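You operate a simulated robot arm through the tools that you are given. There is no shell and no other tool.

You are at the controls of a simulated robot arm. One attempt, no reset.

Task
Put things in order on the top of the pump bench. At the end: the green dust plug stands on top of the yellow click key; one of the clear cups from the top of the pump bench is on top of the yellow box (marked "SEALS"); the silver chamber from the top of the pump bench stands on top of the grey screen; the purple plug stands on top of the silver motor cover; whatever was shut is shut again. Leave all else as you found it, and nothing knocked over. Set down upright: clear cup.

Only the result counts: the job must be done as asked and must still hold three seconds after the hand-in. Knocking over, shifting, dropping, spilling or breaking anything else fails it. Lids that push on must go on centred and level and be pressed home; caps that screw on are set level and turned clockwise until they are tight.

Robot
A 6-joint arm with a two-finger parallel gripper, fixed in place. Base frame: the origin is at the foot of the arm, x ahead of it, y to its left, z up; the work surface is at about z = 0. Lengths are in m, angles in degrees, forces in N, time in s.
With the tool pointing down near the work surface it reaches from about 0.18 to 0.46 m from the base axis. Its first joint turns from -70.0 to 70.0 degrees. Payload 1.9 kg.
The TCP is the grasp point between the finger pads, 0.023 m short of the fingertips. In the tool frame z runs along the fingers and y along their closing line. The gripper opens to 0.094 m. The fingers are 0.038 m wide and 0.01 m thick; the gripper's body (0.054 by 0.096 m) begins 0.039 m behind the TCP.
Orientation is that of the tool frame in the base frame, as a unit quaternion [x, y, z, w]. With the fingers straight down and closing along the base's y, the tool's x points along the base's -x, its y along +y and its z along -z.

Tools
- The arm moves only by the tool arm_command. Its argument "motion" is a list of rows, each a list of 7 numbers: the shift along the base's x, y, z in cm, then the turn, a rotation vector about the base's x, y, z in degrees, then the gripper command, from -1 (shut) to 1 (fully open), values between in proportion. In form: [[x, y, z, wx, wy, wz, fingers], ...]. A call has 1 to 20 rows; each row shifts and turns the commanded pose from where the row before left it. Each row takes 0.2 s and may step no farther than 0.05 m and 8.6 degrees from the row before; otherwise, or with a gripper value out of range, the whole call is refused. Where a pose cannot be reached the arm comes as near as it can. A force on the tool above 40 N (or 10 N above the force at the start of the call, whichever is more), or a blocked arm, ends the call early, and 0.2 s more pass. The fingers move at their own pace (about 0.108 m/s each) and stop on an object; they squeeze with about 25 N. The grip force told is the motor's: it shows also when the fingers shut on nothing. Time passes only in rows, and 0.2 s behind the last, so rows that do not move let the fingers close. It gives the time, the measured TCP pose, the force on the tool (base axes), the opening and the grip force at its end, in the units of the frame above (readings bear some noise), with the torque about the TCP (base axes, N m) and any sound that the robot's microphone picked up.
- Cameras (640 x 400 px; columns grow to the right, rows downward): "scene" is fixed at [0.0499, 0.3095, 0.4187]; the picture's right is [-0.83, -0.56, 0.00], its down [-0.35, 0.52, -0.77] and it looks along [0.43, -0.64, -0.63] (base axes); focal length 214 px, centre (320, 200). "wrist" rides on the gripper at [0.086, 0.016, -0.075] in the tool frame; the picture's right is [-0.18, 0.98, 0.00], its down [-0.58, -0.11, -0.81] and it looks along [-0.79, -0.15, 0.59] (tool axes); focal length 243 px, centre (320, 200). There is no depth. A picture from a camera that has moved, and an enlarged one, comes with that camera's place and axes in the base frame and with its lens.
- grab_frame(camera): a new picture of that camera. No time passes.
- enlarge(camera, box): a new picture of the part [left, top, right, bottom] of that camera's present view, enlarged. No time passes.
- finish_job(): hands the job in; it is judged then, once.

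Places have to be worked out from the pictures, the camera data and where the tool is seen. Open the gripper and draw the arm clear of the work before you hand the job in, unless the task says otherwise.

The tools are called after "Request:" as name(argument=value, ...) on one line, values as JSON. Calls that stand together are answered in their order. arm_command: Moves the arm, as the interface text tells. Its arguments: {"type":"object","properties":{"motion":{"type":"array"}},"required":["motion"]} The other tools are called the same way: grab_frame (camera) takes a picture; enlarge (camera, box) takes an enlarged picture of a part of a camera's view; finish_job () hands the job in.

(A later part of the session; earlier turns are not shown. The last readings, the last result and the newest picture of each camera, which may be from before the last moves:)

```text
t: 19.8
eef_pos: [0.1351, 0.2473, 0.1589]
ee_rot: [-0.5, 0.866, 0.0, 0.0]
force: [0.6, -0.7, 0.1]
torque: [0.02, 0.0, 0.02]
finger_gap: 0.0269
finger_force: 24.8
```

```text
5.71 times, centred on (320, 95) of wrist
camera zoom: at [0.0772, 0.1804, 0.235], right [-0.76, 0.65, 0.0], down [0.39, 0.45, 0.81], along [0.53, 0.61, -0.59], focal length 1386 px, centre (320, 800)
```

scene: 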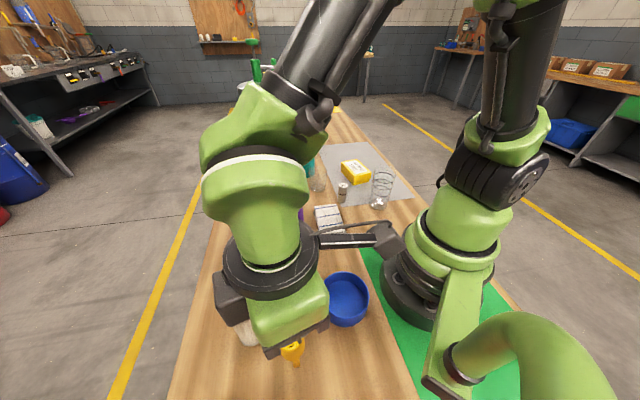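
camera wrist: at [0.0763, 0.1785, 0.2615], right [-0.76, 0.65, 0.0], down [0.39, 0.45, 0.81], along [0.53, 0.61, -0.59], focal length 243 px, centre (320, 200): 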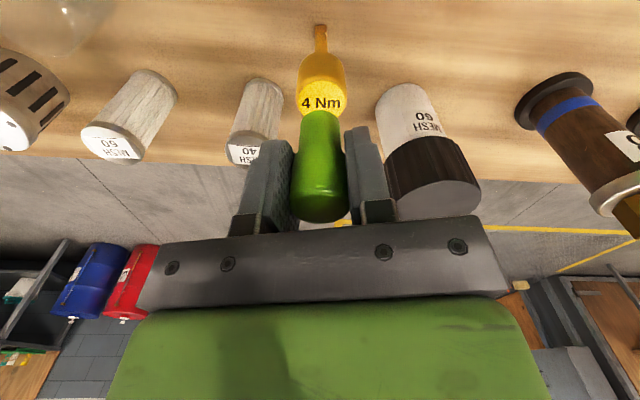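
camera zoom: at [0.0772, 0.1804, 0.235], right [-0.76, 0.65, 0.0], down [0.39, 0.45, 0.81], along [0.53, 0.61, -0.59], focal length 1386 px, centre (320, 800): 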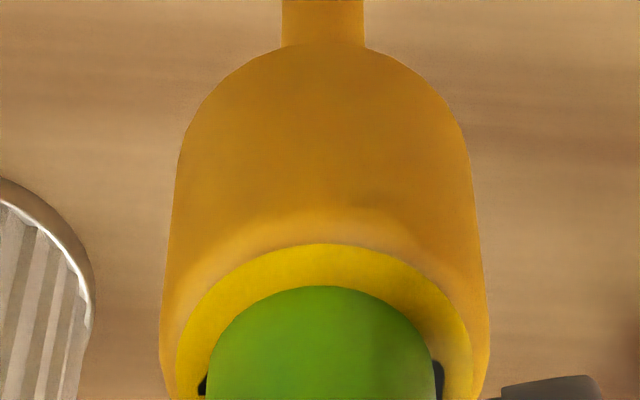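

About 1 mm gap remains by geometry. I step down in 0.4 mm increments, reading force.

Request:
arm_command(motion=[[0, 0, -0.04, 0, 0, 0, -1], [0, 0, 0, 0, 0, 0, -1], [0, 0, -0.03, 0, 0, 0, -1], [0, 0, 0, 0, 0, 0, -1]])

Request:
enlarge(camera="wrist", box=[264, 60, 376, 130])

```text
t: 20.8
eef_pos: [0.1345, 0.2495, 0.1593]
ee_rot: [-0.501, 0.866, 0.0, 0.0]
force: [-0.1, -0.9, -0.7]
torque: [0.01, 0.02, -0.02]
finger_gap: 0.0267
finger_force: 25.5
```

```text
5.71 times, centred on (320, 95) of wrist
camera zoom: at [0.0771, 0.1812, 0.2348], right [-0.76, 0.65, 0.0], down [0.39, 0.45, 0.81], along [0.52, 0.61, -0.59], focal length 1386 px, centre (320, 800)
```

zoom: 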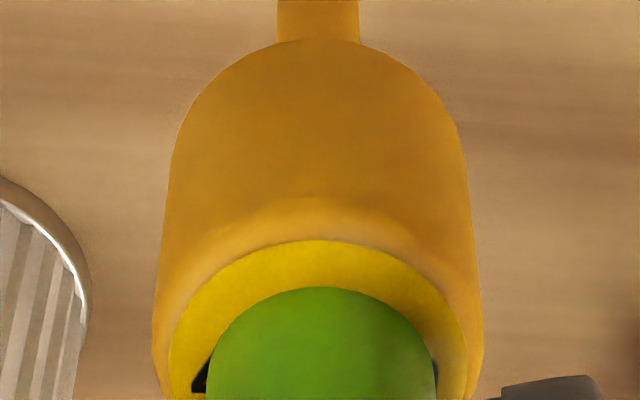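

The arm has ~0.5 mm jitter, so rather than press I'll lower the last half millimetre and release so the plug settles a fraction of a millimetre onto the key.

Request:
arm_command(motion=[[0, -0.03, -0.05, 0, 0, 0, -1], [0, 0, 0, 0, 0, 0, -1], [0, 0, 0, 0, 0, 0, -0.15], [0, 0, 0, 0, 0, 0, -0.1], [0, 0, 0, 0, 0, 0, 0.0]])

Request:
grab_frame(camera="wrist")

Request:
enlarge(camera="wrist", box=[240, 60, 400, 240])

```text
t: 22.0
eef_pos: [0.1343, 0.2483, 0.1573]
ee_rot: [-0.5, 0.866, 0.001, 0.0]
force: [0.2, -0.2, -0.5]
torque: [-0.01, -0.03, 0.04]
finger_gap: 0.0469
finger_force: 0.1
```

```text
taken
camera wrist: at [0.0769, 0.1809, 0.2339], right [-0.76, 0.65, 0.0], down [0.39, 0.45, 0.81], along [0.53, 0.61, -0.59], focal length 243 px, centre (320, 200)
```

wrist: 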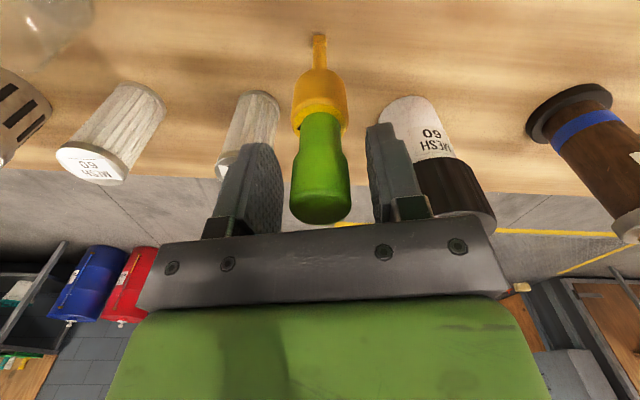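

```text
2.22 times, centred on (320, 150) of wrist
camera zoom: at [0.0769, 0.1809, 0.2339], right [-0.76, 0.65, 0.0], down [0.39, 0.45, 0.81], along [0.53, 0.61, -0.59], focal length 539 px, centre (320, 311)
```

zoom: 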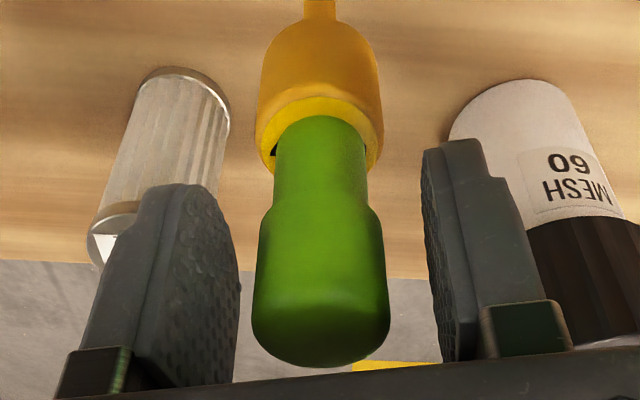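

The plug stands on the key, fingers clear on both sides. I raise straight up slowly, then look.

Request:
arm_command(motion=[[0, 0, 0.8, 0, 0, 0, 0.0], [0, 0, 1.2, 0, 0, 0, 0.1], [0, 0, 2.0, 0, 0, 0, 0.1], [0, 0, 3.0, 0, 0, 0, 0.1], [0, 0, 4.0, 0, 0, 0, 0.1], [0, 0, 4.0, 0, 0, 0, 0.1]])

Request:
grab_frame(camera="wrist")

Request:
grab_frame(camera="scene")

```text
t: 23.4
eef_pos: [0.1341, 0.248, 0.3074]
ee_rot: [-0.5, 0.866, 0.001, 0.0]
force: [0.5, 0.5, -0.2]
torque: [-0.02, 0.04, 0.01]
finger_gap: 0.0517
finger_force: 0.2
```

```text
taken
camera wrist: at [0.0777, 0.1809, 0.3835], right [-0.76, 0.65, 0.0], down [0.38, 0.45, 0.81], along [0.52, 0.61, -0.59], focal length 243 px, centre (320, 200)
```

wrist: 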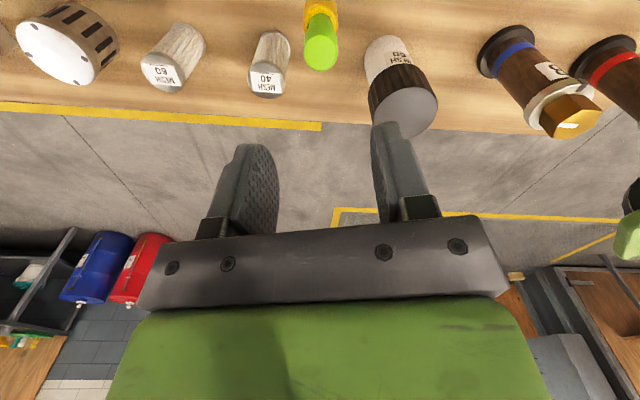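

```text
taken
```

scene: 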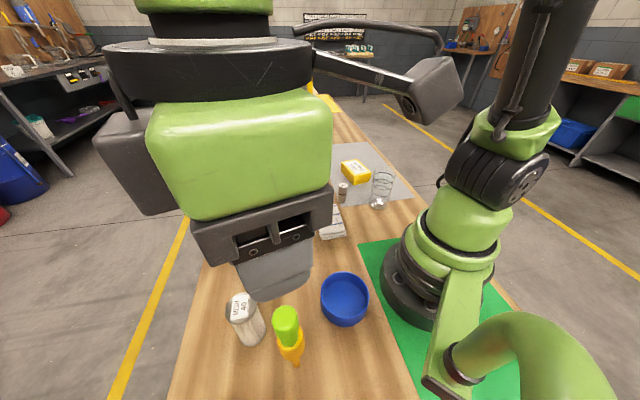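

The lime plug stands on the key. Next is the purple plug: I move above (0.318, 0.0085) at z 0.25 with yaw back near 0.

Request:
arm_command(motion=[[2.28, -3.0, 0, 0, 0, -7.5, 0.2], [2.28, -3.0, 0, 0, 0, -7.5, 0.2], [2.28, -3.0, -0.5, 0, 0, -7.5, 0.2], [2.28, -3.0, -1.0, 0, 0, -7.5, 0.2], [2.28, -3.0, -1.0, 0, 0, -7.5, 0.2], [2.28, -3.0, -1.0, 0, 0, -7.5, 0.2], [2.28, -3.0, -1.0, 0, 0, -7.5, 0.2], [2.28, -3.0, -1.0, 0, 0, -7.5, 0.2], [0, 0, 0, 0, 0, 0, 0.2]])

Request:
grab_frame(camera="wrist")

Request:
grab_frame(camera="scene")

```text
t: 25.4
eef_pos: [0.3187, 0.0054, 0.2515]
ee_rot: [0.001, 1.0, 0.0, 0.0]
force: [-0.5, 0.4, 0.5]
torque: [0.03, 0.01, -0.02]
finger_gap: 0.0563
finger_force: 0.1
```

```text
taken
camera wrist: at [0.2322, 0.0217, 0.3277], right [0.19, 0.98, 0.0], down [0.58, -0.11, 0.81], along [0.79, -0.15, -0.59], focal length 243 px, centre (320, 200)
```

wrist: 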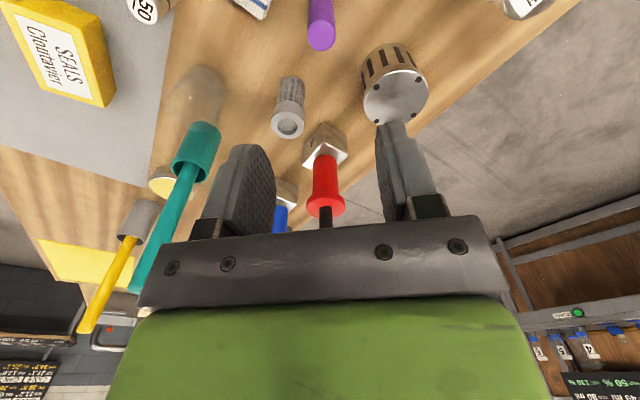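

```text
taken
```

scene: 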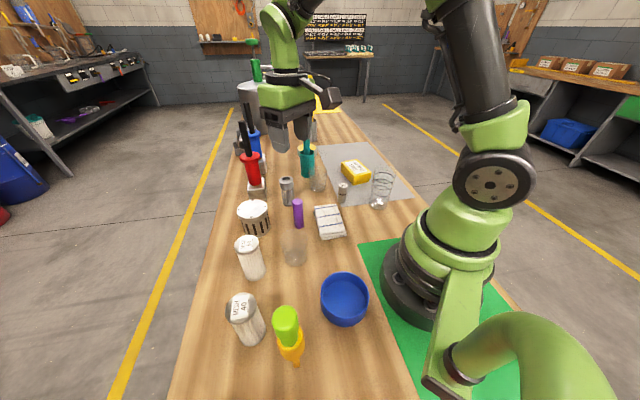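

Purple plug appears near the axis. I enlarge to measure the plug and the motor cover/screen.

Request:
enlarge(camera="wrist", box=[272, 0, 368, 60])

Request:
enlarge(camera="wrist", box=[250, 30, 442, 150])

Request:
enlarge(camera="scene", box=[230, 170, 350, 245])

```text
6.67 times, centred on (320, 30) of wrist
camera zoom: at [0.2322, 0.0217, 0.3277], right [0.19, 0.98, 0.0], down [0.58, -0.11, 0.81], along [0.79, -0.15, -0.59], focal length 1618 px, centre (320, 1333)
```

zoom: 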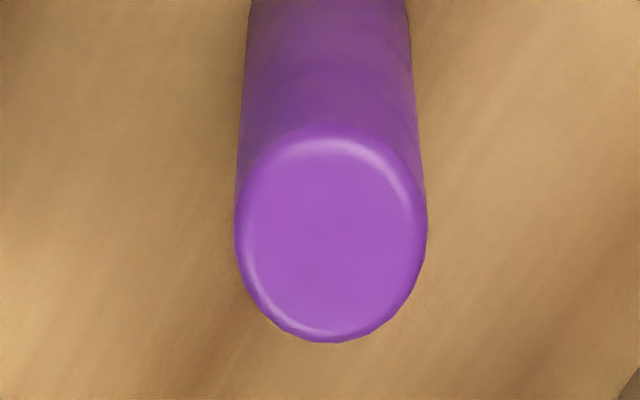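

```text
3.33 times, centred on (346, 90) of wrist
camera zoom: at [0.2322, 0.0217, 0.3277], right [0.19, 0.98, 0.0], down [0.58, -0.11, 0.81], along [0.79, -0.15, -0.59], focal length 809 px, centre (233, 567)
```

zoom: 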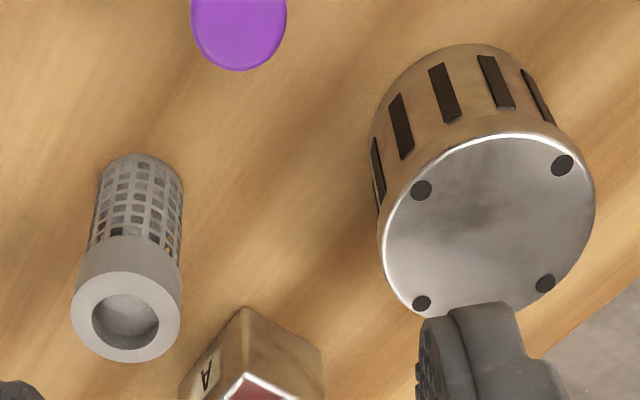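

```text
5.33 times, centred on (290, 208) of scene
camera zoom: at [0.0499, 0.3094, 0.4187], right [-0.83, -0.56, 0.0], down [-0.35, 0.52, -0.77], along [0.43, -0.64, -0.63], focal length 1144 px, centre (480, 160)
```

zoom: 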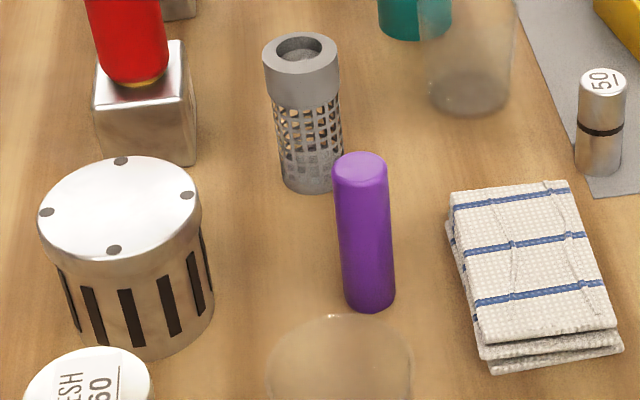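

Purple plug: top centre at about (0.3184, 0.0073), diameter 2.5 cm, top z≈0.086. I correct and descend to z≈0.10, then check.

Request:
arm_command(motion=[[-0.03, 0.17, -2.0, 0, 0, 0, 0.2], [0, 0, -4.0, 0, 0, 0, 0.2], [0, 0, -4.0, 0, 0, 0, 0.2], [0, 0, -3.5, 0, 0, 0, 0.2], [0, 0, -1.5, 0, 0, 0, 0.2], [0, 0, 0, 0, 0, 0, 0.2]])

Request:
grab_frame(camera="wrist")

```text
t: 26.8
eef_pos: [0.317, 0.0079, 0.1025]
ee_rot: [0.001, 1.0, 0.0, 0.001]
force: [-0.4, -0.8, 0.8]
torque: [-0.02, -0.01, -0.02]
finger_gap: 0.0565
finger_force: 0.1
```

```text
taken
camera wrist: at [0.2297, 0.0235, 0.1789], right [0.18, 0.98, 0.0], down [0.58, -0.11, 0.81], along [0.79, -0.15, -0.59], focal length 243 px, centre (320, 200)
```

wrist: 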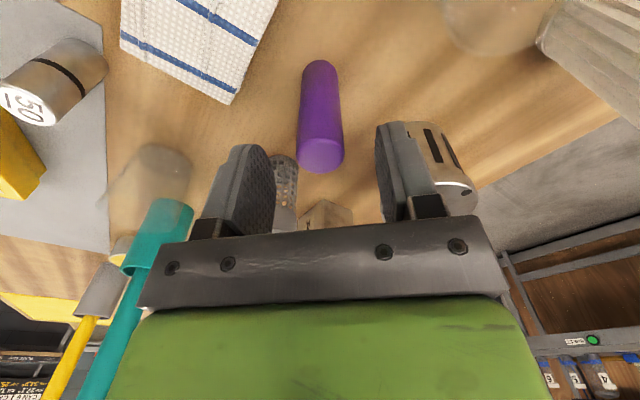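

Centred between the fingers. I go down to z≈0.06 and close on the plug.

Request:
arm_command(motion=[[0, 0, -2.2, 0, 0, 0, 0.2], [0, 0, -1.9, 0, 0, 0, 0.2], [0, 0, 0, 0, 0, 0, 0.0], [0, 0, 0, 0, 0, 0, -0.4], [0, 0, 0, 0, 0, 0, -1], [0, 0, 0, 0, 0, 0, -1], [0, 0, 0, 0, 0, 0, -1]])

Request:
grab_frame(camera="wrist")

```text
t: 28.4
eef_pos: [0.3165, 0.0085, 0.0608]
ee_rot: [0.0, 1.0, 0.0, 0.001]
force: [0.2, -0.6, 0.9]
torque: [0.01, 0.0, 0.01]
finger_gap: 0.0246
finger_force: 25.1
```

```text
taken
camera wrist: at [0.2297, 0.0244, 0.1374], right [0.18, 0.98, 0.0], down [0.58, -0.11, 0.81], along [0.79, -0.15, -0.59], focal length 243 px, centre (320, 200)
```

wrist: 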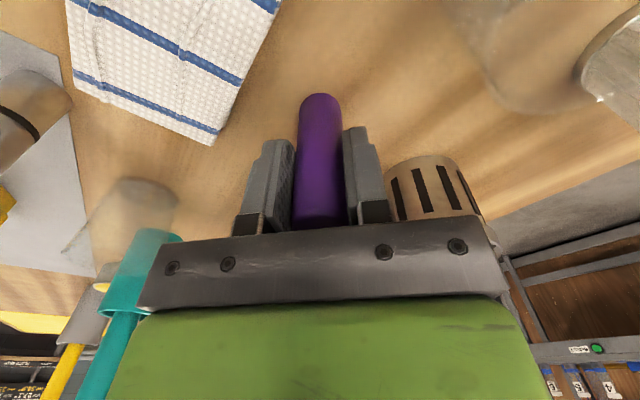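

Gripped at 2.46 cm. Triangulating the cover's four screws puts its centre at about (0.405, 0.079), top z≈0.0715. I lift and carry the plug above it.

Request:
arm_command(motion=[[0, 0, 0.6, 0, 0, 0, -1], [0, 0, 2.4, 0, 0, 0, -1], [0, 0, 4.0, 0, 0, 0, -1], [0, 0, 4.5, 0, 0, 0, -1], [0, 0, 1.5, 0, 0, 0, -1], [2.9, 2.3, 0, 0, 0, 0, -1], [2.9, 2.3, 0, 0, 0, 0, -1], [2.9, 2.3, 0, 0, 0, 0, -1], [0, 0, 0, 0, 0, 0, -1], [0, 0, 0, 0, 0, 0, -1]])

Request:
grab_frame(camera="wrist")

Request:
grab_frame(camera="scene")

Request:
enlarge(camera="wrist", box=[248, 20, 392, 110])

```text
t: 30.6
eef_pos: [0.4035, 0.0775, 0.1913]
ee_rot: [0.0, 1.0, 0.0, 0.0]
force: [0.4, -0.8, -1.8]
torque: [0.04, 0.04, 0.01]
finger_gap: 0.0247
finger_force: 24.8
```

```text
taken
camera wrist: at [0.3169, 0.0934, 0.2676], right [0.18, 0.98, 0.0], down [0.58, -0.11, 0.81], along [0.79, -0.15, -0.59], focal length 243 px, centre (320, 200)
```

wrist: 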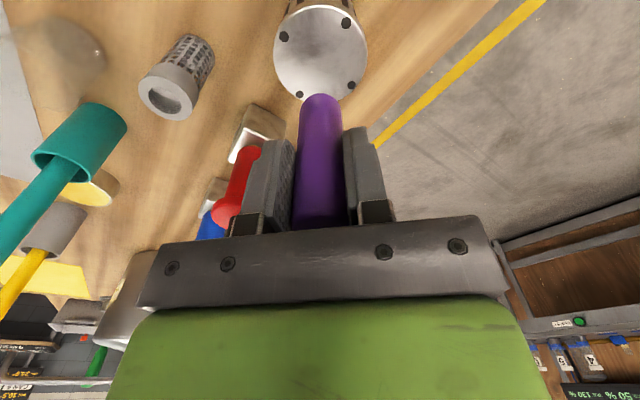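

```text
taken
```

scene: 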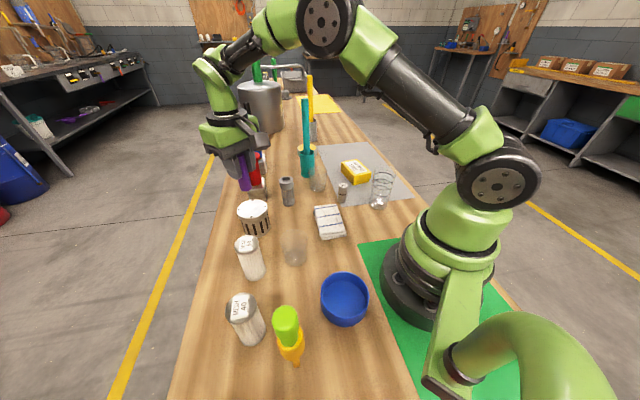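

```text
4.44 times, centred on (320, 65) of wrist
camera zoom: at [0.3169, 0.0934, 0.2676], right [0.18, 0.98, 0.0], down [0.58, -0.11, 0.81], along [0.79, -0.15, -0.59], focal length 1078 px, centre (320, 800)
```

zoom: 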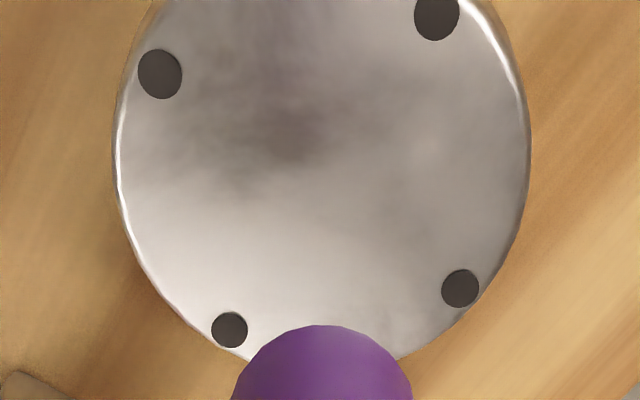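

The plug is aligned laterally with the cover centre; along the view direction it's within ~2 mm. I shift −1.5 mm in x and lower 5 cm, leaving about 9 mm.

Request:
arm_command(motion=[[-0.15, 0.02, -1.0, 0, 0, 0, -1], [0, 0, -2.0, 0, 0, 0, -1], [0, 0, -1.5, 0, 0, 0, -1], [0, 0, -0.5, 0, 0, 0, -1], [0, 0, 0, 0, 0, 0, -1], [0, 0, 0, 0, 0, 0, -1]])

Request:
enlarge(camera="wrist", box=[240, 40, 400, 140])

Request:
enlarge(camera="scene", box=[200, 140, 328, 250])

```text
t: 32.0
eef_pos: [0.4018, 0.0801, 0.1403]
ee_rot: [0.0, 1.0, 0.0, -0.001]
force: [-0.7, -0.5, -1.4]
torque: [-0.01, 0.01, 0.01]
finger_gap: 0.0249
finger_force: 24.8
```

```text
4.00 times, centred on (320, 90) of wrist
camera zoom: at [0.3144, 0.0952, 0.2176], right [0.18, 0.98, 0.0], down [0.58, -0.11, 0.81], along [0.79, -0.15, -0.59], focal length 970 px, centre (320, 640)
```

zoom: 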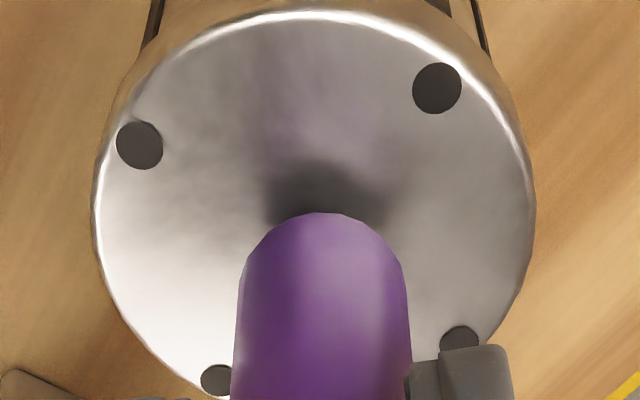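

```text
3.64 times, centred on (264, 195) of scene
camera zoom: at [0.0499, 0.3095, 0.4187], right [-0.83, -0.56, 0.0], down [-0.35, 0.52, -0.77], along [0.43, -0.64, -0.63], focal length 780 px, centre (524, 218)
```

zoom: 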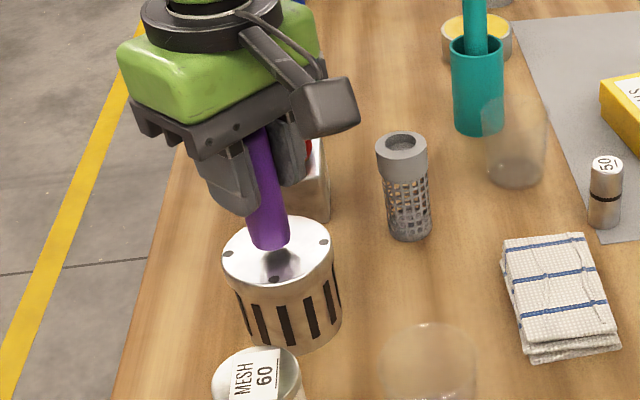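

Plug is centred over the cover (≈1 mm), ~8 mm gap. I lower 6.5 mm then step to contact.

Request:
arm_command(motion=[[0, -0.1, -0.35, 0, 0, 0, -1], [0, 0, -0.3, 0, 0, 0, -1], [0, 0, 0, 0, 0, 0, -1], [0, 0, 0, 0, 0, 0, -1]])

Request:
enlarge(camera="wrist", box=[240, 40, 400, 140])

Request:
enlarge(camera="scene", box=[220, 160, 300, 235])

```text
t: 33.0
eef_pos: [0.4017, 0.0771, 0.135]
ee_rot: [-0.001, 1.0, 0.0, 0.001]
force: [-0.1, 0.3, -0.8]
torque: [0.0, 0.0, 0.02]
finger_gap: 0.0248
finger_force: 25.9
```

```text
4.00 times, centred on (320, 90) of wrist
camera zoom: at [0.3149, 0.0941, 0.2107], right [0.18, 0.98, 0.0], down [0.58, -0.11, 0.81], along [0.79, -0.15, -0.59], focal length 970 px, centre (320, 640)
```

zoom: 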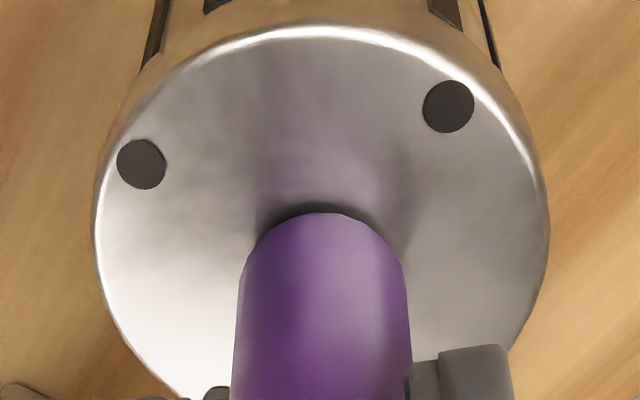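

```text
5.33 times, centred on (260, 198) of scene
camera zoom: at [0.0499, 0.3095, 0.4187], right [-0.83, -0.56, 0.0], down [-0.35, 0.52, -0.77], along [0.43, -0.64, -0.63], focal length 1144 px, centre (640, 213)
```

zoom: 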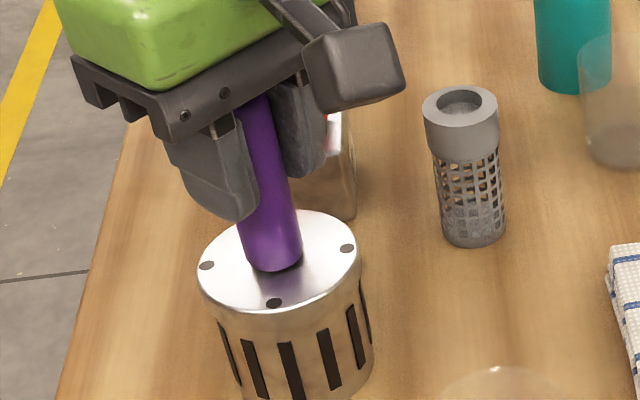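

About 1 mm left. I lower slightly until contact and open the fingers partially.

Request:
arm_command(motion=[[0, 0, -0.05, 0, 0, 0, -1], [0, 0, -0.04, 0, 0, 0, -1], [0, 0, 0, 0, 0, 0, -1]])

Request:
enlarge(camera="wrist", box=[240, 40, 400, 140])

```text
t: 33.8
eef_pos: [0.401, 0.079, 0.1348]
ee_rot: [0.0, 1.0, 0.001, 0.0]
force: [-0.1, 0.3, 0.3]
torque: [0.0, 0.0, -0.02]
finger_gap: 0.025
finger_force: 25.3
```

```text
4.00 times, centred on (320, 90) of wrist
camera zoom: at [0.3155, 0.0938, 0.2101], right [0.18, 0.98, 0.0], down [0.58, -0.11, 0.81], along [0.79, -0.15, -0.59], focal length 970 px, centre (320, 640)
```

zoom: 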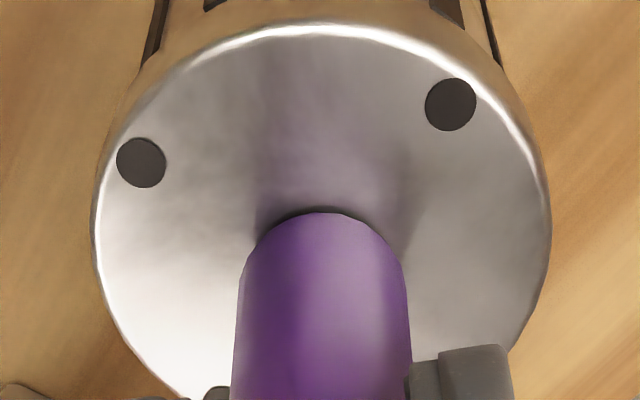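

The downward load (~−1.2 N of plug weight) has gone to about zero, suggesting first contact. One more 0.5 mm step to confirm.

Request:
arm_command(motion=[[0, 0, -0.05, 0, 0, 0, -1], [0, 0, 0, 0, 0, 0, -1]])

```text
t: 34.4
eef_pos: [0.4032, 0.0774, 0.1328]
ee_rot: [0.0, 1.0, 0.0, 0.001]
force: [0.1, 0.5, -0.5]
torque: [0.01, -0.01, -0.01]
finger_gap: 0.025
finger_force: 25.1
```

No clear contact force yet; I take another two small steps and look.

Request:
arm_command(motion=[[0, 0, -0.05, 0, 0, 0, -1], [0, 0, 0, 0, 0, 0, -1], [0, 0, -0.05, 0, 0, 0, -1], [0, 0, 0, 0, 0, 0, -1]])

Request:
enlarge(camera="wrist", box=[240, 40, 400, 140])

Request:
enlarge(camera="scene", box=[235, 180, 295, 236])

```text
t: 35.4
eef_pos: [0.4023, 0.0771, 0.1327]
ee_rot: [-0.001, 1.0, 0.001, 0.001]
force: [-0.4, 0.2, 3.0]
torque: [-0.02, 0.06, 0.01]
finger_gap: 0.0249
finger_force: 25.3
```

```text
4.00 times, centred on (320, 90) of wrist
camera zoom: at [0.3155, 0.0939, 0.209], right [0.18, 0.98, 0.0], down [0.58, -0.11, 0.81], along [0.79, -0.15, -0.59], focal length 970 px, centre (320, 640)
```

zoom: 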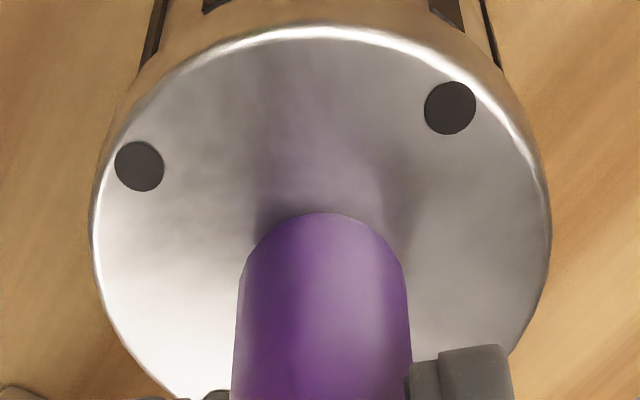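

```text
7.14 times, centred on (265, 208) of scene
camera zoom: at [0.0499, 0.3095, 0.4187], right [-0.83, -0.56, 0.0], down [-0.35, 0.52, -0.77], along [0.43, -0.64, -0.63], focal length 1532 px, centre (713, 143)
```

zoom: 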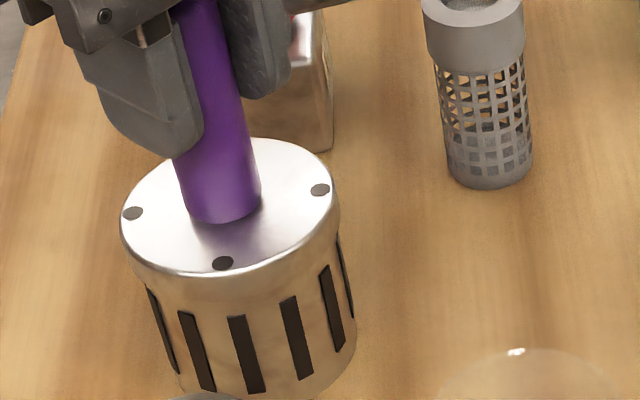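

Contact confirmed (+3 N). I release and check before lifting away.

Request:
arm_command(motion=[[0, 0, 0.03, 0, 0, 0, -1], [0, 0, 0, 0, 0, 0, -0.2], [0, 0, 0, 0, 0, 0, -0.1], [0, 0, 0, 0, 0, 0, 0.0]])

Request:
grab_frame(camera="wrist")

```text
t: 36.4
eef_pos: [0.4015, 0.0774, 0.1343]
ee_rot: [0.0, 1.0, 0.0, 0.001]
force: [-0.1, 0.6, -0.1]
torque: [0.01, -0.03, -0.02]
finger_gap: 0.0467
finger_force: 0.1
```

```text
taken
camera wrist: at [0.3151, 0.0933, 0.2092], right [0.18, 0.98, 0.0], down [0.58, -0.11, 0.81], along [0.79, -0.15, -0.59], focal length 243 px, centre (320, 200)
```

wrist: 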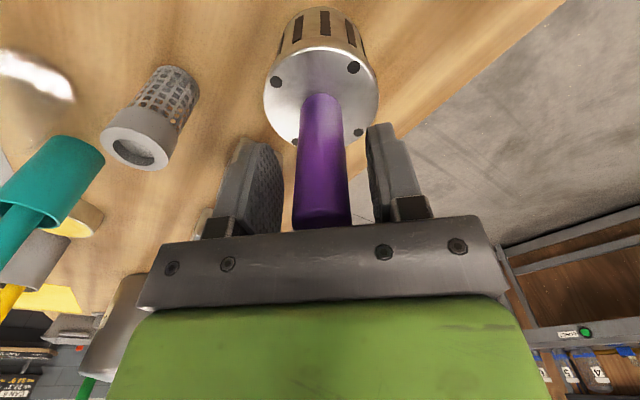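

The plug stands free between open fingers. I raise straight up.

Request:
arm_command(motion=[[0, 0, 0.8, 0, 0, 0, 0.0], [0, 0, 1.5, 0, 0, 0, 0.0], [0, 0, 2.5, 0, 0, 0, 0.0], [0, 0, 4.0, 0, 0, 0, 0.0], [0, 0, 4.0, 0, 0, 0, 0.2], [0, 0, 2.0, 0, 0, 0, 0.2]])

Request:
grab_frame(camera="wrist")

Request:
grab_frame(camera="scene")

```text
t: 37.8
eef_pos: [0.4019, 0.0772, 0.2816]
ee_rot: [0.001, 1.0, 0.001, 0.0]
force: [0.4, 0.3, -0.3]
torque: [-0.02, -0.02, 0.01]
finger_gap: 0.0562
finger_force: 0.1
```

```text
taken
camera wrist: at [0.314, 0.0925, 0.3574], right [0.18, 0.98, 0.0], down [0.58, -0.11, 0.81], along [0.79, -0.15, -0.59], focal length 243 px, centre (320, 200)
```

wrist: 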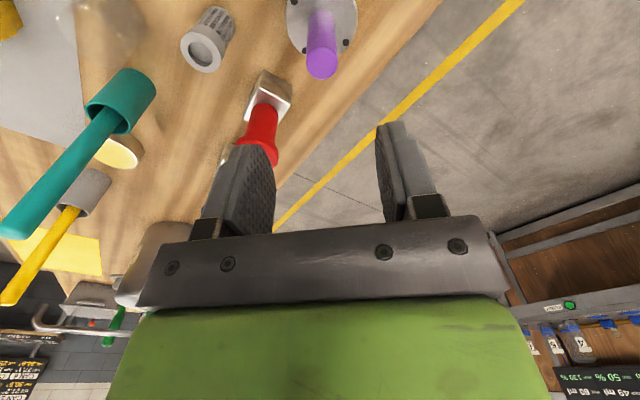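

```text
taken
```

scene: 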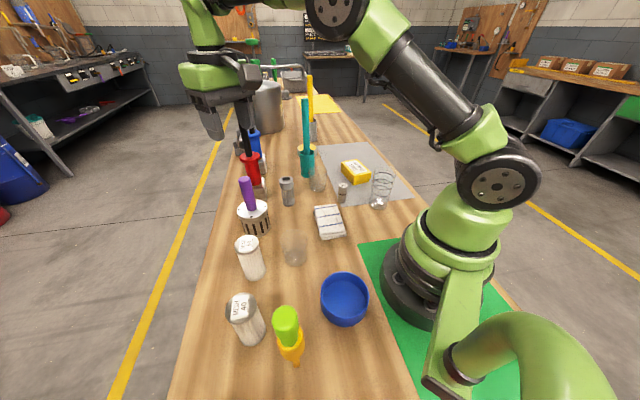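

Purple plug is standing on the cover. Next the silver cylinder: I move above (0.277, −0.149) with yaw −28° to keep the camera mount away from the glass.

Request:
arm_command(motion=[[-1.8, -3.25, 0, 0, 0, -4, 0.2], [-1.8, -3.25, -0.5, 0, 0, -4, 0.2], [-1.8, -3.25, -0.8, 0, 0, -4, 0.2], [-1.8, -3.25, -0.8, 0, 0, -4, 0.2], [-1.8, -3.25, -0.8, 0, 0, -4, 0.2], [-1.8, -3.25, -1.0, 0, 0, -4, 0.2], [-1.8, -3.25, -1.0, 0, 0, -4, 0.2], [0, 0, 0, 0, 0, 0, 0.2], [0, 0, 0, 0, 0, 0, 0.2]])

Request:
grab_frame(camera="wrist")

Request:
enlarge(camera="wrist", box=[272, 0, 368, 60])

Request:
enlarge(camera="scene", box=[315, 165, 375, 215])

```text
t: 39.8
eef_pos: [0.277, -0.1506, 0.2314]
ee_rot: [0.242, 0.97, 0.0, 0.0]
force: [-0.7, -0.4, -0.5]
torque: [0.02, -0.03, 0.01]
finger_gap: 0.0565
finger_force: 0.1
```

```text
taken
camera wrist: at [0.2068, -0.0953, 0.3083], right [0.62, 0.78, 0.0], down [0.46, -0.37, 0.81], along [0.63, -0.5, -0.59], focal length 243 px, centre (320, 200)
```

wrist: 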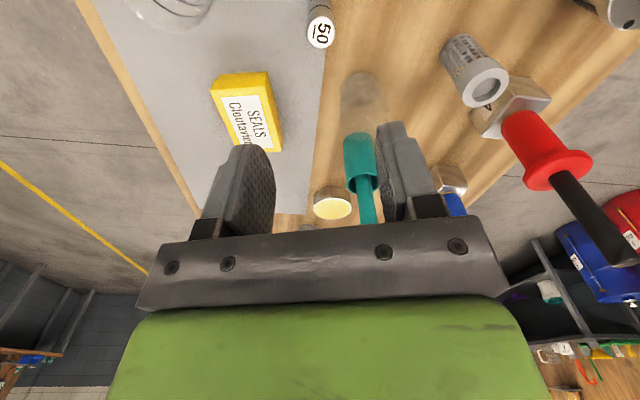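

```text
6.67 times, centred on (320, 30) of wrist
camera zoom: at [0.2068, -0.0953, 0.3083], right [0.62, 0.78, 0.0], down [0.46, -0.37, 0.81], along [0.63, -0.5, -0.59], focal length 1618 px, centre (320, 1333)
```

zoom: 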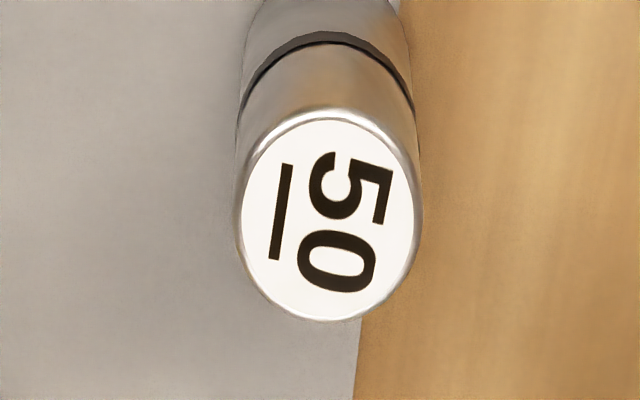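

```text
8.00 times, centred on (345, 190) of scene
camera zoom: at [0.0499, 0.3095, 0.4187], right [-0.83, -0.56, 0.0], down [-0.35, 0.52, -0.77], along [0.43, -0.64, -0.63], focal length 1716 px, centre (120, 280)
```

zoom: 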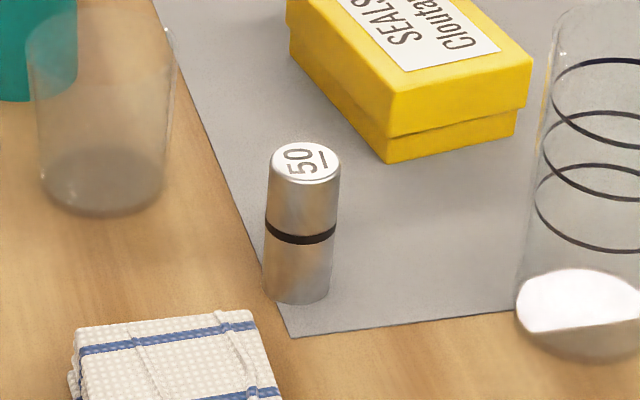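

The silver cylinder is ~2.5 cm wide and nearly under the axis. I correct 2 mm and descend to z≈0.10 to recheck.

Request:
arm_command(motion=[[0.2, 0.0, -2.0, 0, 0, 0, 0.2], [0, 0, -4.0, 0, 0, 0, 0.2], [0, 0, -4.0, 0, 0, 0, 0.2], [0, 0, -3.0, 0, 0, 0, 0.2], [0, 0, 0, 0, 0, 0, 0.2], [0, 0, 0, 0, 0, 0, 0.2]])

Request:
grab_frame(camera="wrist")

Request:
enlarge(camera="wrist", box=[240, 60, 400, 160])

Request:
grab_frame(camera="scene")

```text
t: 41.2
eef_pos: [0.2792, -0.1503, 0.1015]
ee_rot: [0.242, 0.97, 0.0, 0.0]
force: [0.2, 0.3, -0.6]
torque: [0.01, 0.01, -0.01]
finger_gap: 0.0564
finger_force: 0.1
```

```text
taken
camera wrist: at [0.2098, -0.0954, 0.1775], right [0.62, 0.78, 0.0], down [0.46, -0.37, 0.81], along [0.63, -0.5, -0.59], focal length 243 px, centre (320, 200)
```

wrist: 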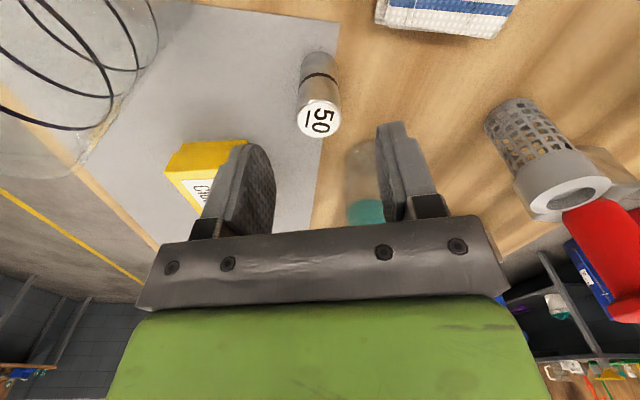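

```text
4.00 times, centred on (320, 110) of wrist
camera zoom: at [0.2098, -0.0954, 0.1775], right [0.62, 0.78, 0.0], down [0.46, -0.37, 0.81], along [0.63, -0.5, -0.59], focal length 970 px, centre (320, 560)
```

zoom: 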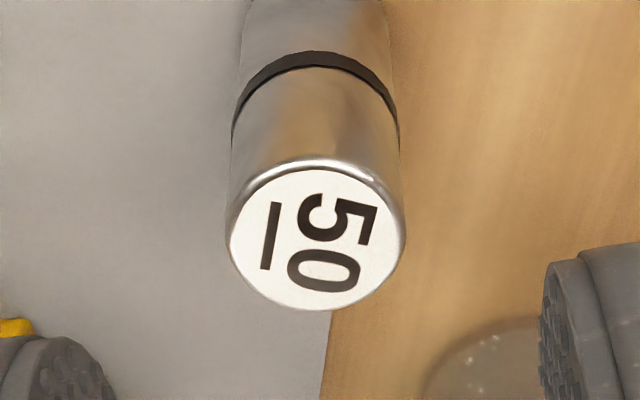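

```text
taken
```

scene: 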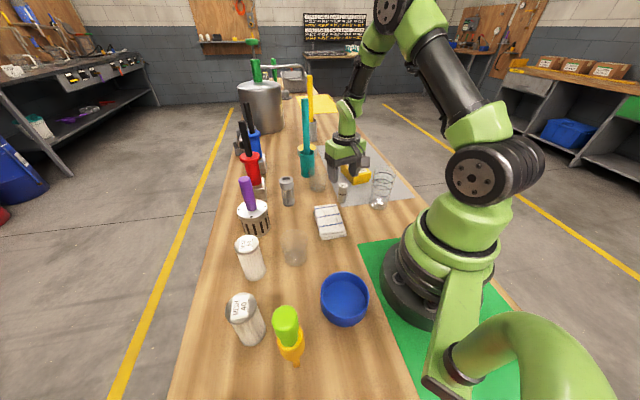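

Recomputed: top z≈0.058, the cylinder is 1.6 mm closer than the axis. I undo that shift and descend to mid-height z≈0.030 so the pads span both halves.

Request:
arm_command(motion=[[-0.19, 0.03, -1.5, 0, 0, 0, 0.2], [0, 0, -3.0, 0, 0, 0, 0.2], [0, 0, -1.6, 0, 0, 0, 0.2], [0, 0, -1.0, 0, 0, 0, 0.2], [0, 0, 0, 0, 0, 0, 0.2]])

Request:
grab_frame(camera="wrist")

```text
t: 42.4
eef_pos: [0.2769, -0.1488, 0.0302]
ee_rot: [0.242, 0.97, 0.0, 0.0]
force: [-0.3, -1.1, 0.3]
torque: [0.05, 0.01, -0.01]
finger_gap: 0.0563
finger_force: 0.0
```

```text
taken
camera wrist: at [0.2075, -0.0938, 0.1067], right [0.62, 0.78, 0.0], down [0.46, -0.37, 0.81], along [0.63, -0.5, -0.59], focal length 243 px, centre (320, 200)
```

wrist: 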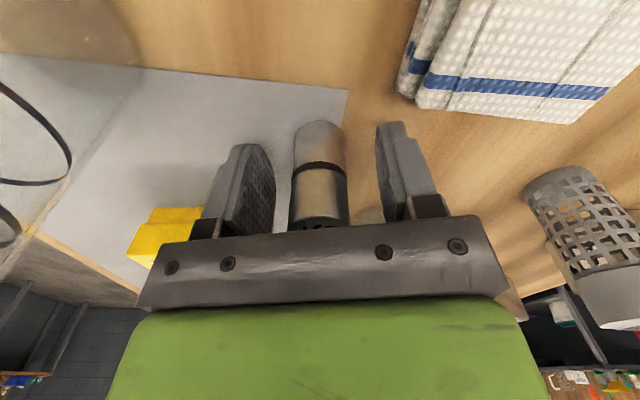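

The cylinder is centred between the pads. I close the gripper.

Request:
arm_command(motion=[[0, 0, 0, 0, 0, 0, 0.0], [0, 0, 0, 0, 0, 0, -0.35], [0, 0, 0, 0, 0, 0, -1], [0, 0, 0, 0, 0, 0, -1], [0, 0, 0, 0, 0, 0, -1]])

Request:
enlarge(camera="wrist", box=[240, 90, 400, 240])

```text
t: 43.6
eef_pos: [0.2775, -0.1487, 0.0314]
ee_rot: [0.242, 0.97, -0.001, 0.001]
force: [-0.4, -0.6, -0.3]
torque: [-0.03, 0.03, 0.01]
finger_gap: 0.0255
finger_force: 25.4
```

```text
2.67 times, centred on (320, 165) of wrist
camera zoom: at [0.2075, -0.0938, 0.1069], right [0.62, 0.78, 0.0], down [0.46, -0.37, 0.81], along [0.63, -0.5, -0.59], focal length 647 px, centre (320, 293)
```

zoom: 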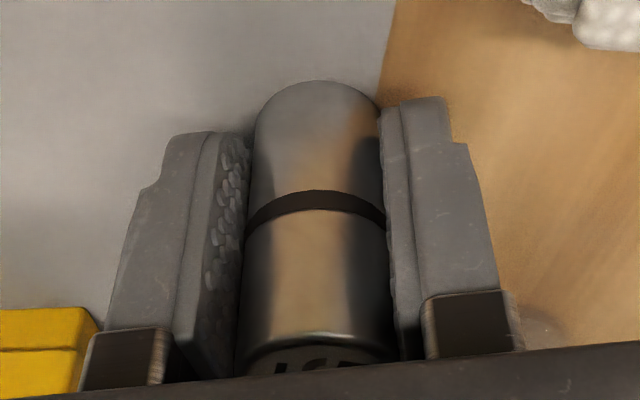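

Held at 2.55 cm. I lift 16 cm and carry it above the screen at (0.406, −0.050), yawing back to 0.

Request:
arm_command(motion=[[0, 0, 0.6, 0, 0, 0, -1], [0, 0, 2.4, 0, 0, 0, -1], [0, 0, 4.5, 0, 0, 0, -1], [0, 0, 4.5, 0, 0, 0, -1], [0, 0, 4.0, 0, 0, 0, -1], [1.84, 1.41, 0, 0, 0, 4, -1], [1.84, 1.41, 0, 0, 0, 4, -1], [1.84, 1.41, 0, 0, 0, 4, -1], [1.84, 1.41, 0, 0, 0, 4, -1], [1.84, 1.41, 0, 0, 0, 4, -1], [1.84, 1.41, 0, 0, 0, 4, -1], [1.84, 1.41, 0, 0, 0, 4, -1], [0, 0, 0, 0, 0, 0, -1], [0, 0, 0, 0, 0, 0, -1]])

Request:
grab_frame(camera="wrist")

Request:
enlarge(camera="wrist", box=[272, 30, 368, 110])

Request:
grab_frame(camera="scene")

```text
t: 46.6
eef_pos: [0.4051, -0.0506, 0.1917]
ee_rot: [0.001, 1.0, 0.001, 0.0]
force: [0.1, 0.5, -1.6]
torque: [0.03, 0.03, 0.01]
finger_gap: 0.0256
finger_force: 25.5
```

```text
taken
camera wrist: at [0.318, -0.0341, 0.268], right [0.18, 0.98, 0.0], down [0.58, -0.11, 0.81], along [0.79, -0.15, -0.59], focal length 243 px, centre (320, 200)
```

wrist: 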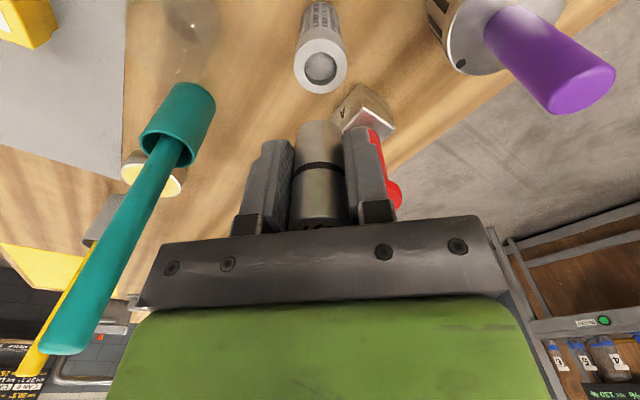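

```text
5.00 times, centred on (320, 70) of wrist
camera zoom: at [0.318, -0.0341, 0.268], right [0.18, 0.98, 0.0], down [0.58, -0.11, 0.81], along [0.79, -0.15, -0.59], focal length 1213 px, centre (320, 850)
```

zoom: 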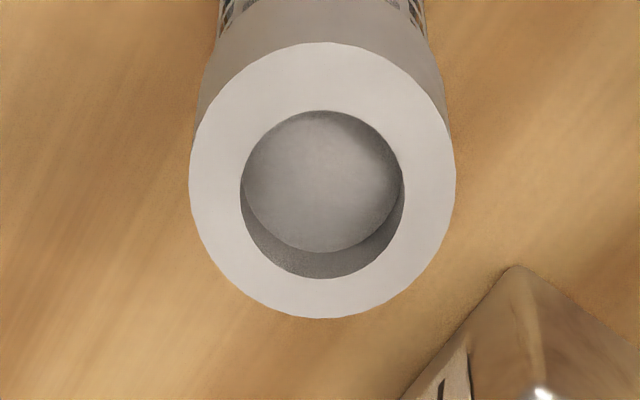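

```text
taken
```

scene: 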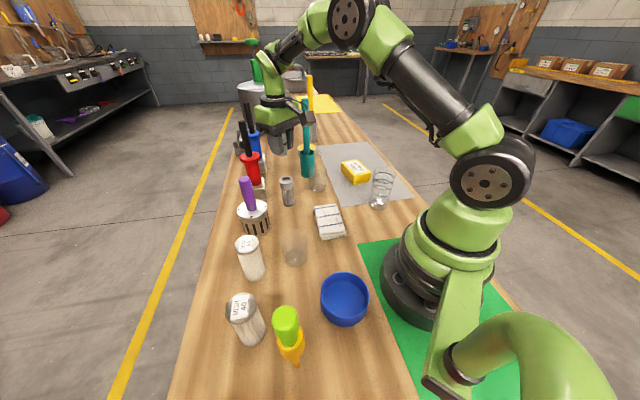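

The screen's top is a 4 cm ring with a ~2.5 cm wide, shallow recess, so centring matters. I lower 6 cm and measure again.

Request:
arm_command(motion=[[0, 0, -2.0, 0, 0, 0, -1], [0, 0, -2.0, 0, 0, 0, -1], [0, 0, -2.0, 0, 0, 0, -1], [0, 0, 0, 0, 0, 0, -1], [0, 0, 0, 0, 0, 0, -1], [0, 0, 0, 0, 0, 0, -1]])

Request:
enlarge(camera="wrist", box=[256, 60, 384, 140])

Request:
enlarge(camera="scene", box=[255, 140, 335, 215])

```text
t: 48.0
eef_pos: [0.4046, -0.0514, 0.1317]
ee_rot: [0.0, 1.0, 0.001, 0.0]
force: [0.3, 0.8, -1.4]
torque: [0.0, 0.0, -0.01]
finger_gap: 0.0256
finger_force: 24.4
```

```text
5.00 times, centred on (320, 100) of wrist
camera zoom: at [0.3181, -0.0348, 0.2074], right [0.18, 0.98, 0.0], down [0.58, -0.11, 0.81], along [0.79, -0.15, -0.59], focal length 1213 px, centre (320, 700)
```

zoom: 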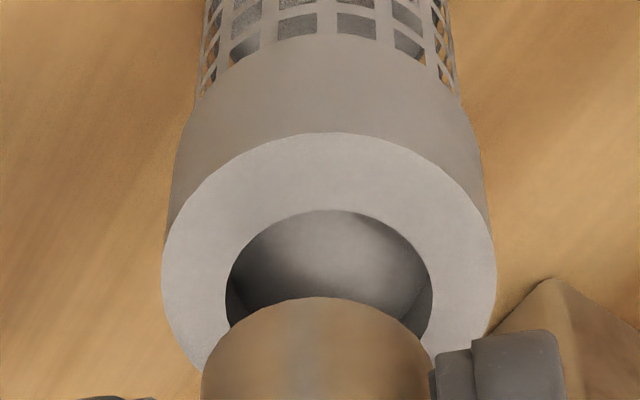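

```text
5.33 times, centred on (295, 178) of scene
camera zoom: at [0.0499, 0.3095, 0.4187], right [-0.83, -0.56, 0.0], down [-0.35, 0.52, -0.77], along [0.43, -0.64, -0.63], focal length 1144 px, centre (453, 320)
```

zoom: 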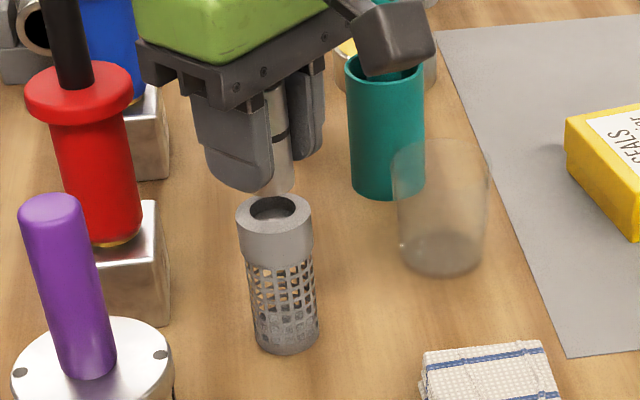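

Ring centre is ~1.3 mm to the right of the held cylinder. I shift +1.3 mm in y and lower 1.0 cm for the next measurement.

Request:
arm_command(motion=[[0.02, 0.13, -0.3, 0, 0, 0, -1], [0, 0, -0.4, 0, 0, 0, -1], [0, 0, -0.3, 0, 0, 0, -1], [0, 0, 0, 0, 0, 0, -1], [0, 0, 0, 0, 0, 0, -1], [0, 0, 0, 0, 0, 0, -1]])

Request:
enlarge(camera="wrist", box=[256, 60, 384, 140])

Request:
enlarge(camera="scene", box=[265, 150, 325, 206])

```text
t: 49.4
eef_pos: [0.4055, -0.0488, 0.1213]
ee_rot: [0.0, 1.0, 0.0, 0.0]
force: [-0.1, 0.1, -1.9]
torque: [-0.02, -0.01, 0.0]
finger_gap: 0.0254
finger_force: 24.7
```

```text
5.00 times, centred on (320, 100) of wrist
camera zoom: at [0.3185, -0.0334, 0.1977], right [0.18, 0.98, 0.0], down [0.58, -0.11, 0.81], along [0.79, -0.15, -0.59], focal length 1213 px, centre (320, 700)
```

zoom: 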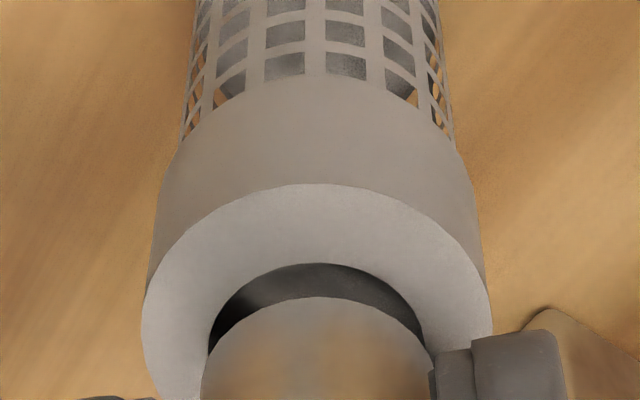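

```text
7.14 times, centred on (295, 178) of scene
camera zoom: at [0.0499, 0.3095, 0.4187], right [-0.83, -0.56, 0.0], down [-0.35, 0.52, -0.77], along [0.43, -0.64, -0.63], focal length 1532 px, centre (499, 357)
```

zoom: 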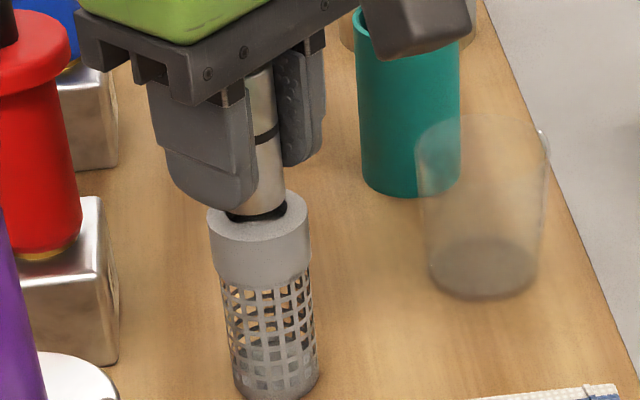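

Lateral alignment looks good now; I enlarge both views more to judge the remaining gap and fore-aft alignment.

Request:
enlarge(camera="scene", box=[276, 165, 308, 190])

Request:
enlarge(camera="wrist", box=[280, 90, 360, 140])

```text
16.00 times, centred on (292, 178) of scene
camera zoom: at [0.0499, 0.3095, 0.4187], right [-0.83, -0.56, 0.0], down [-0.35, 0.52, -0.77], along [0.43, -0.64, -0.63], focal length 3432 px, centre (768, 560)
```

zoom: 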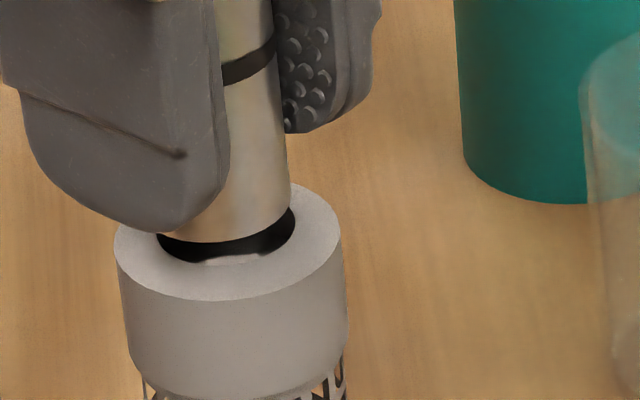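

```text
8.00 times, centred on (320, 115) of wrist
camera zoom: at [0.3185, -0.0334, 0.1977], right [0.18, 0.98, 0.0], down [0.58, -0.11, 0.81], along [0.79, -0.15, -0.59], focal length 1941 px, centre (320, 880)
```

zoom: 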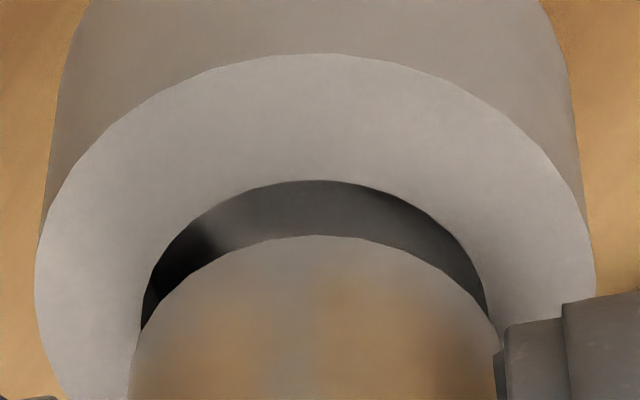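

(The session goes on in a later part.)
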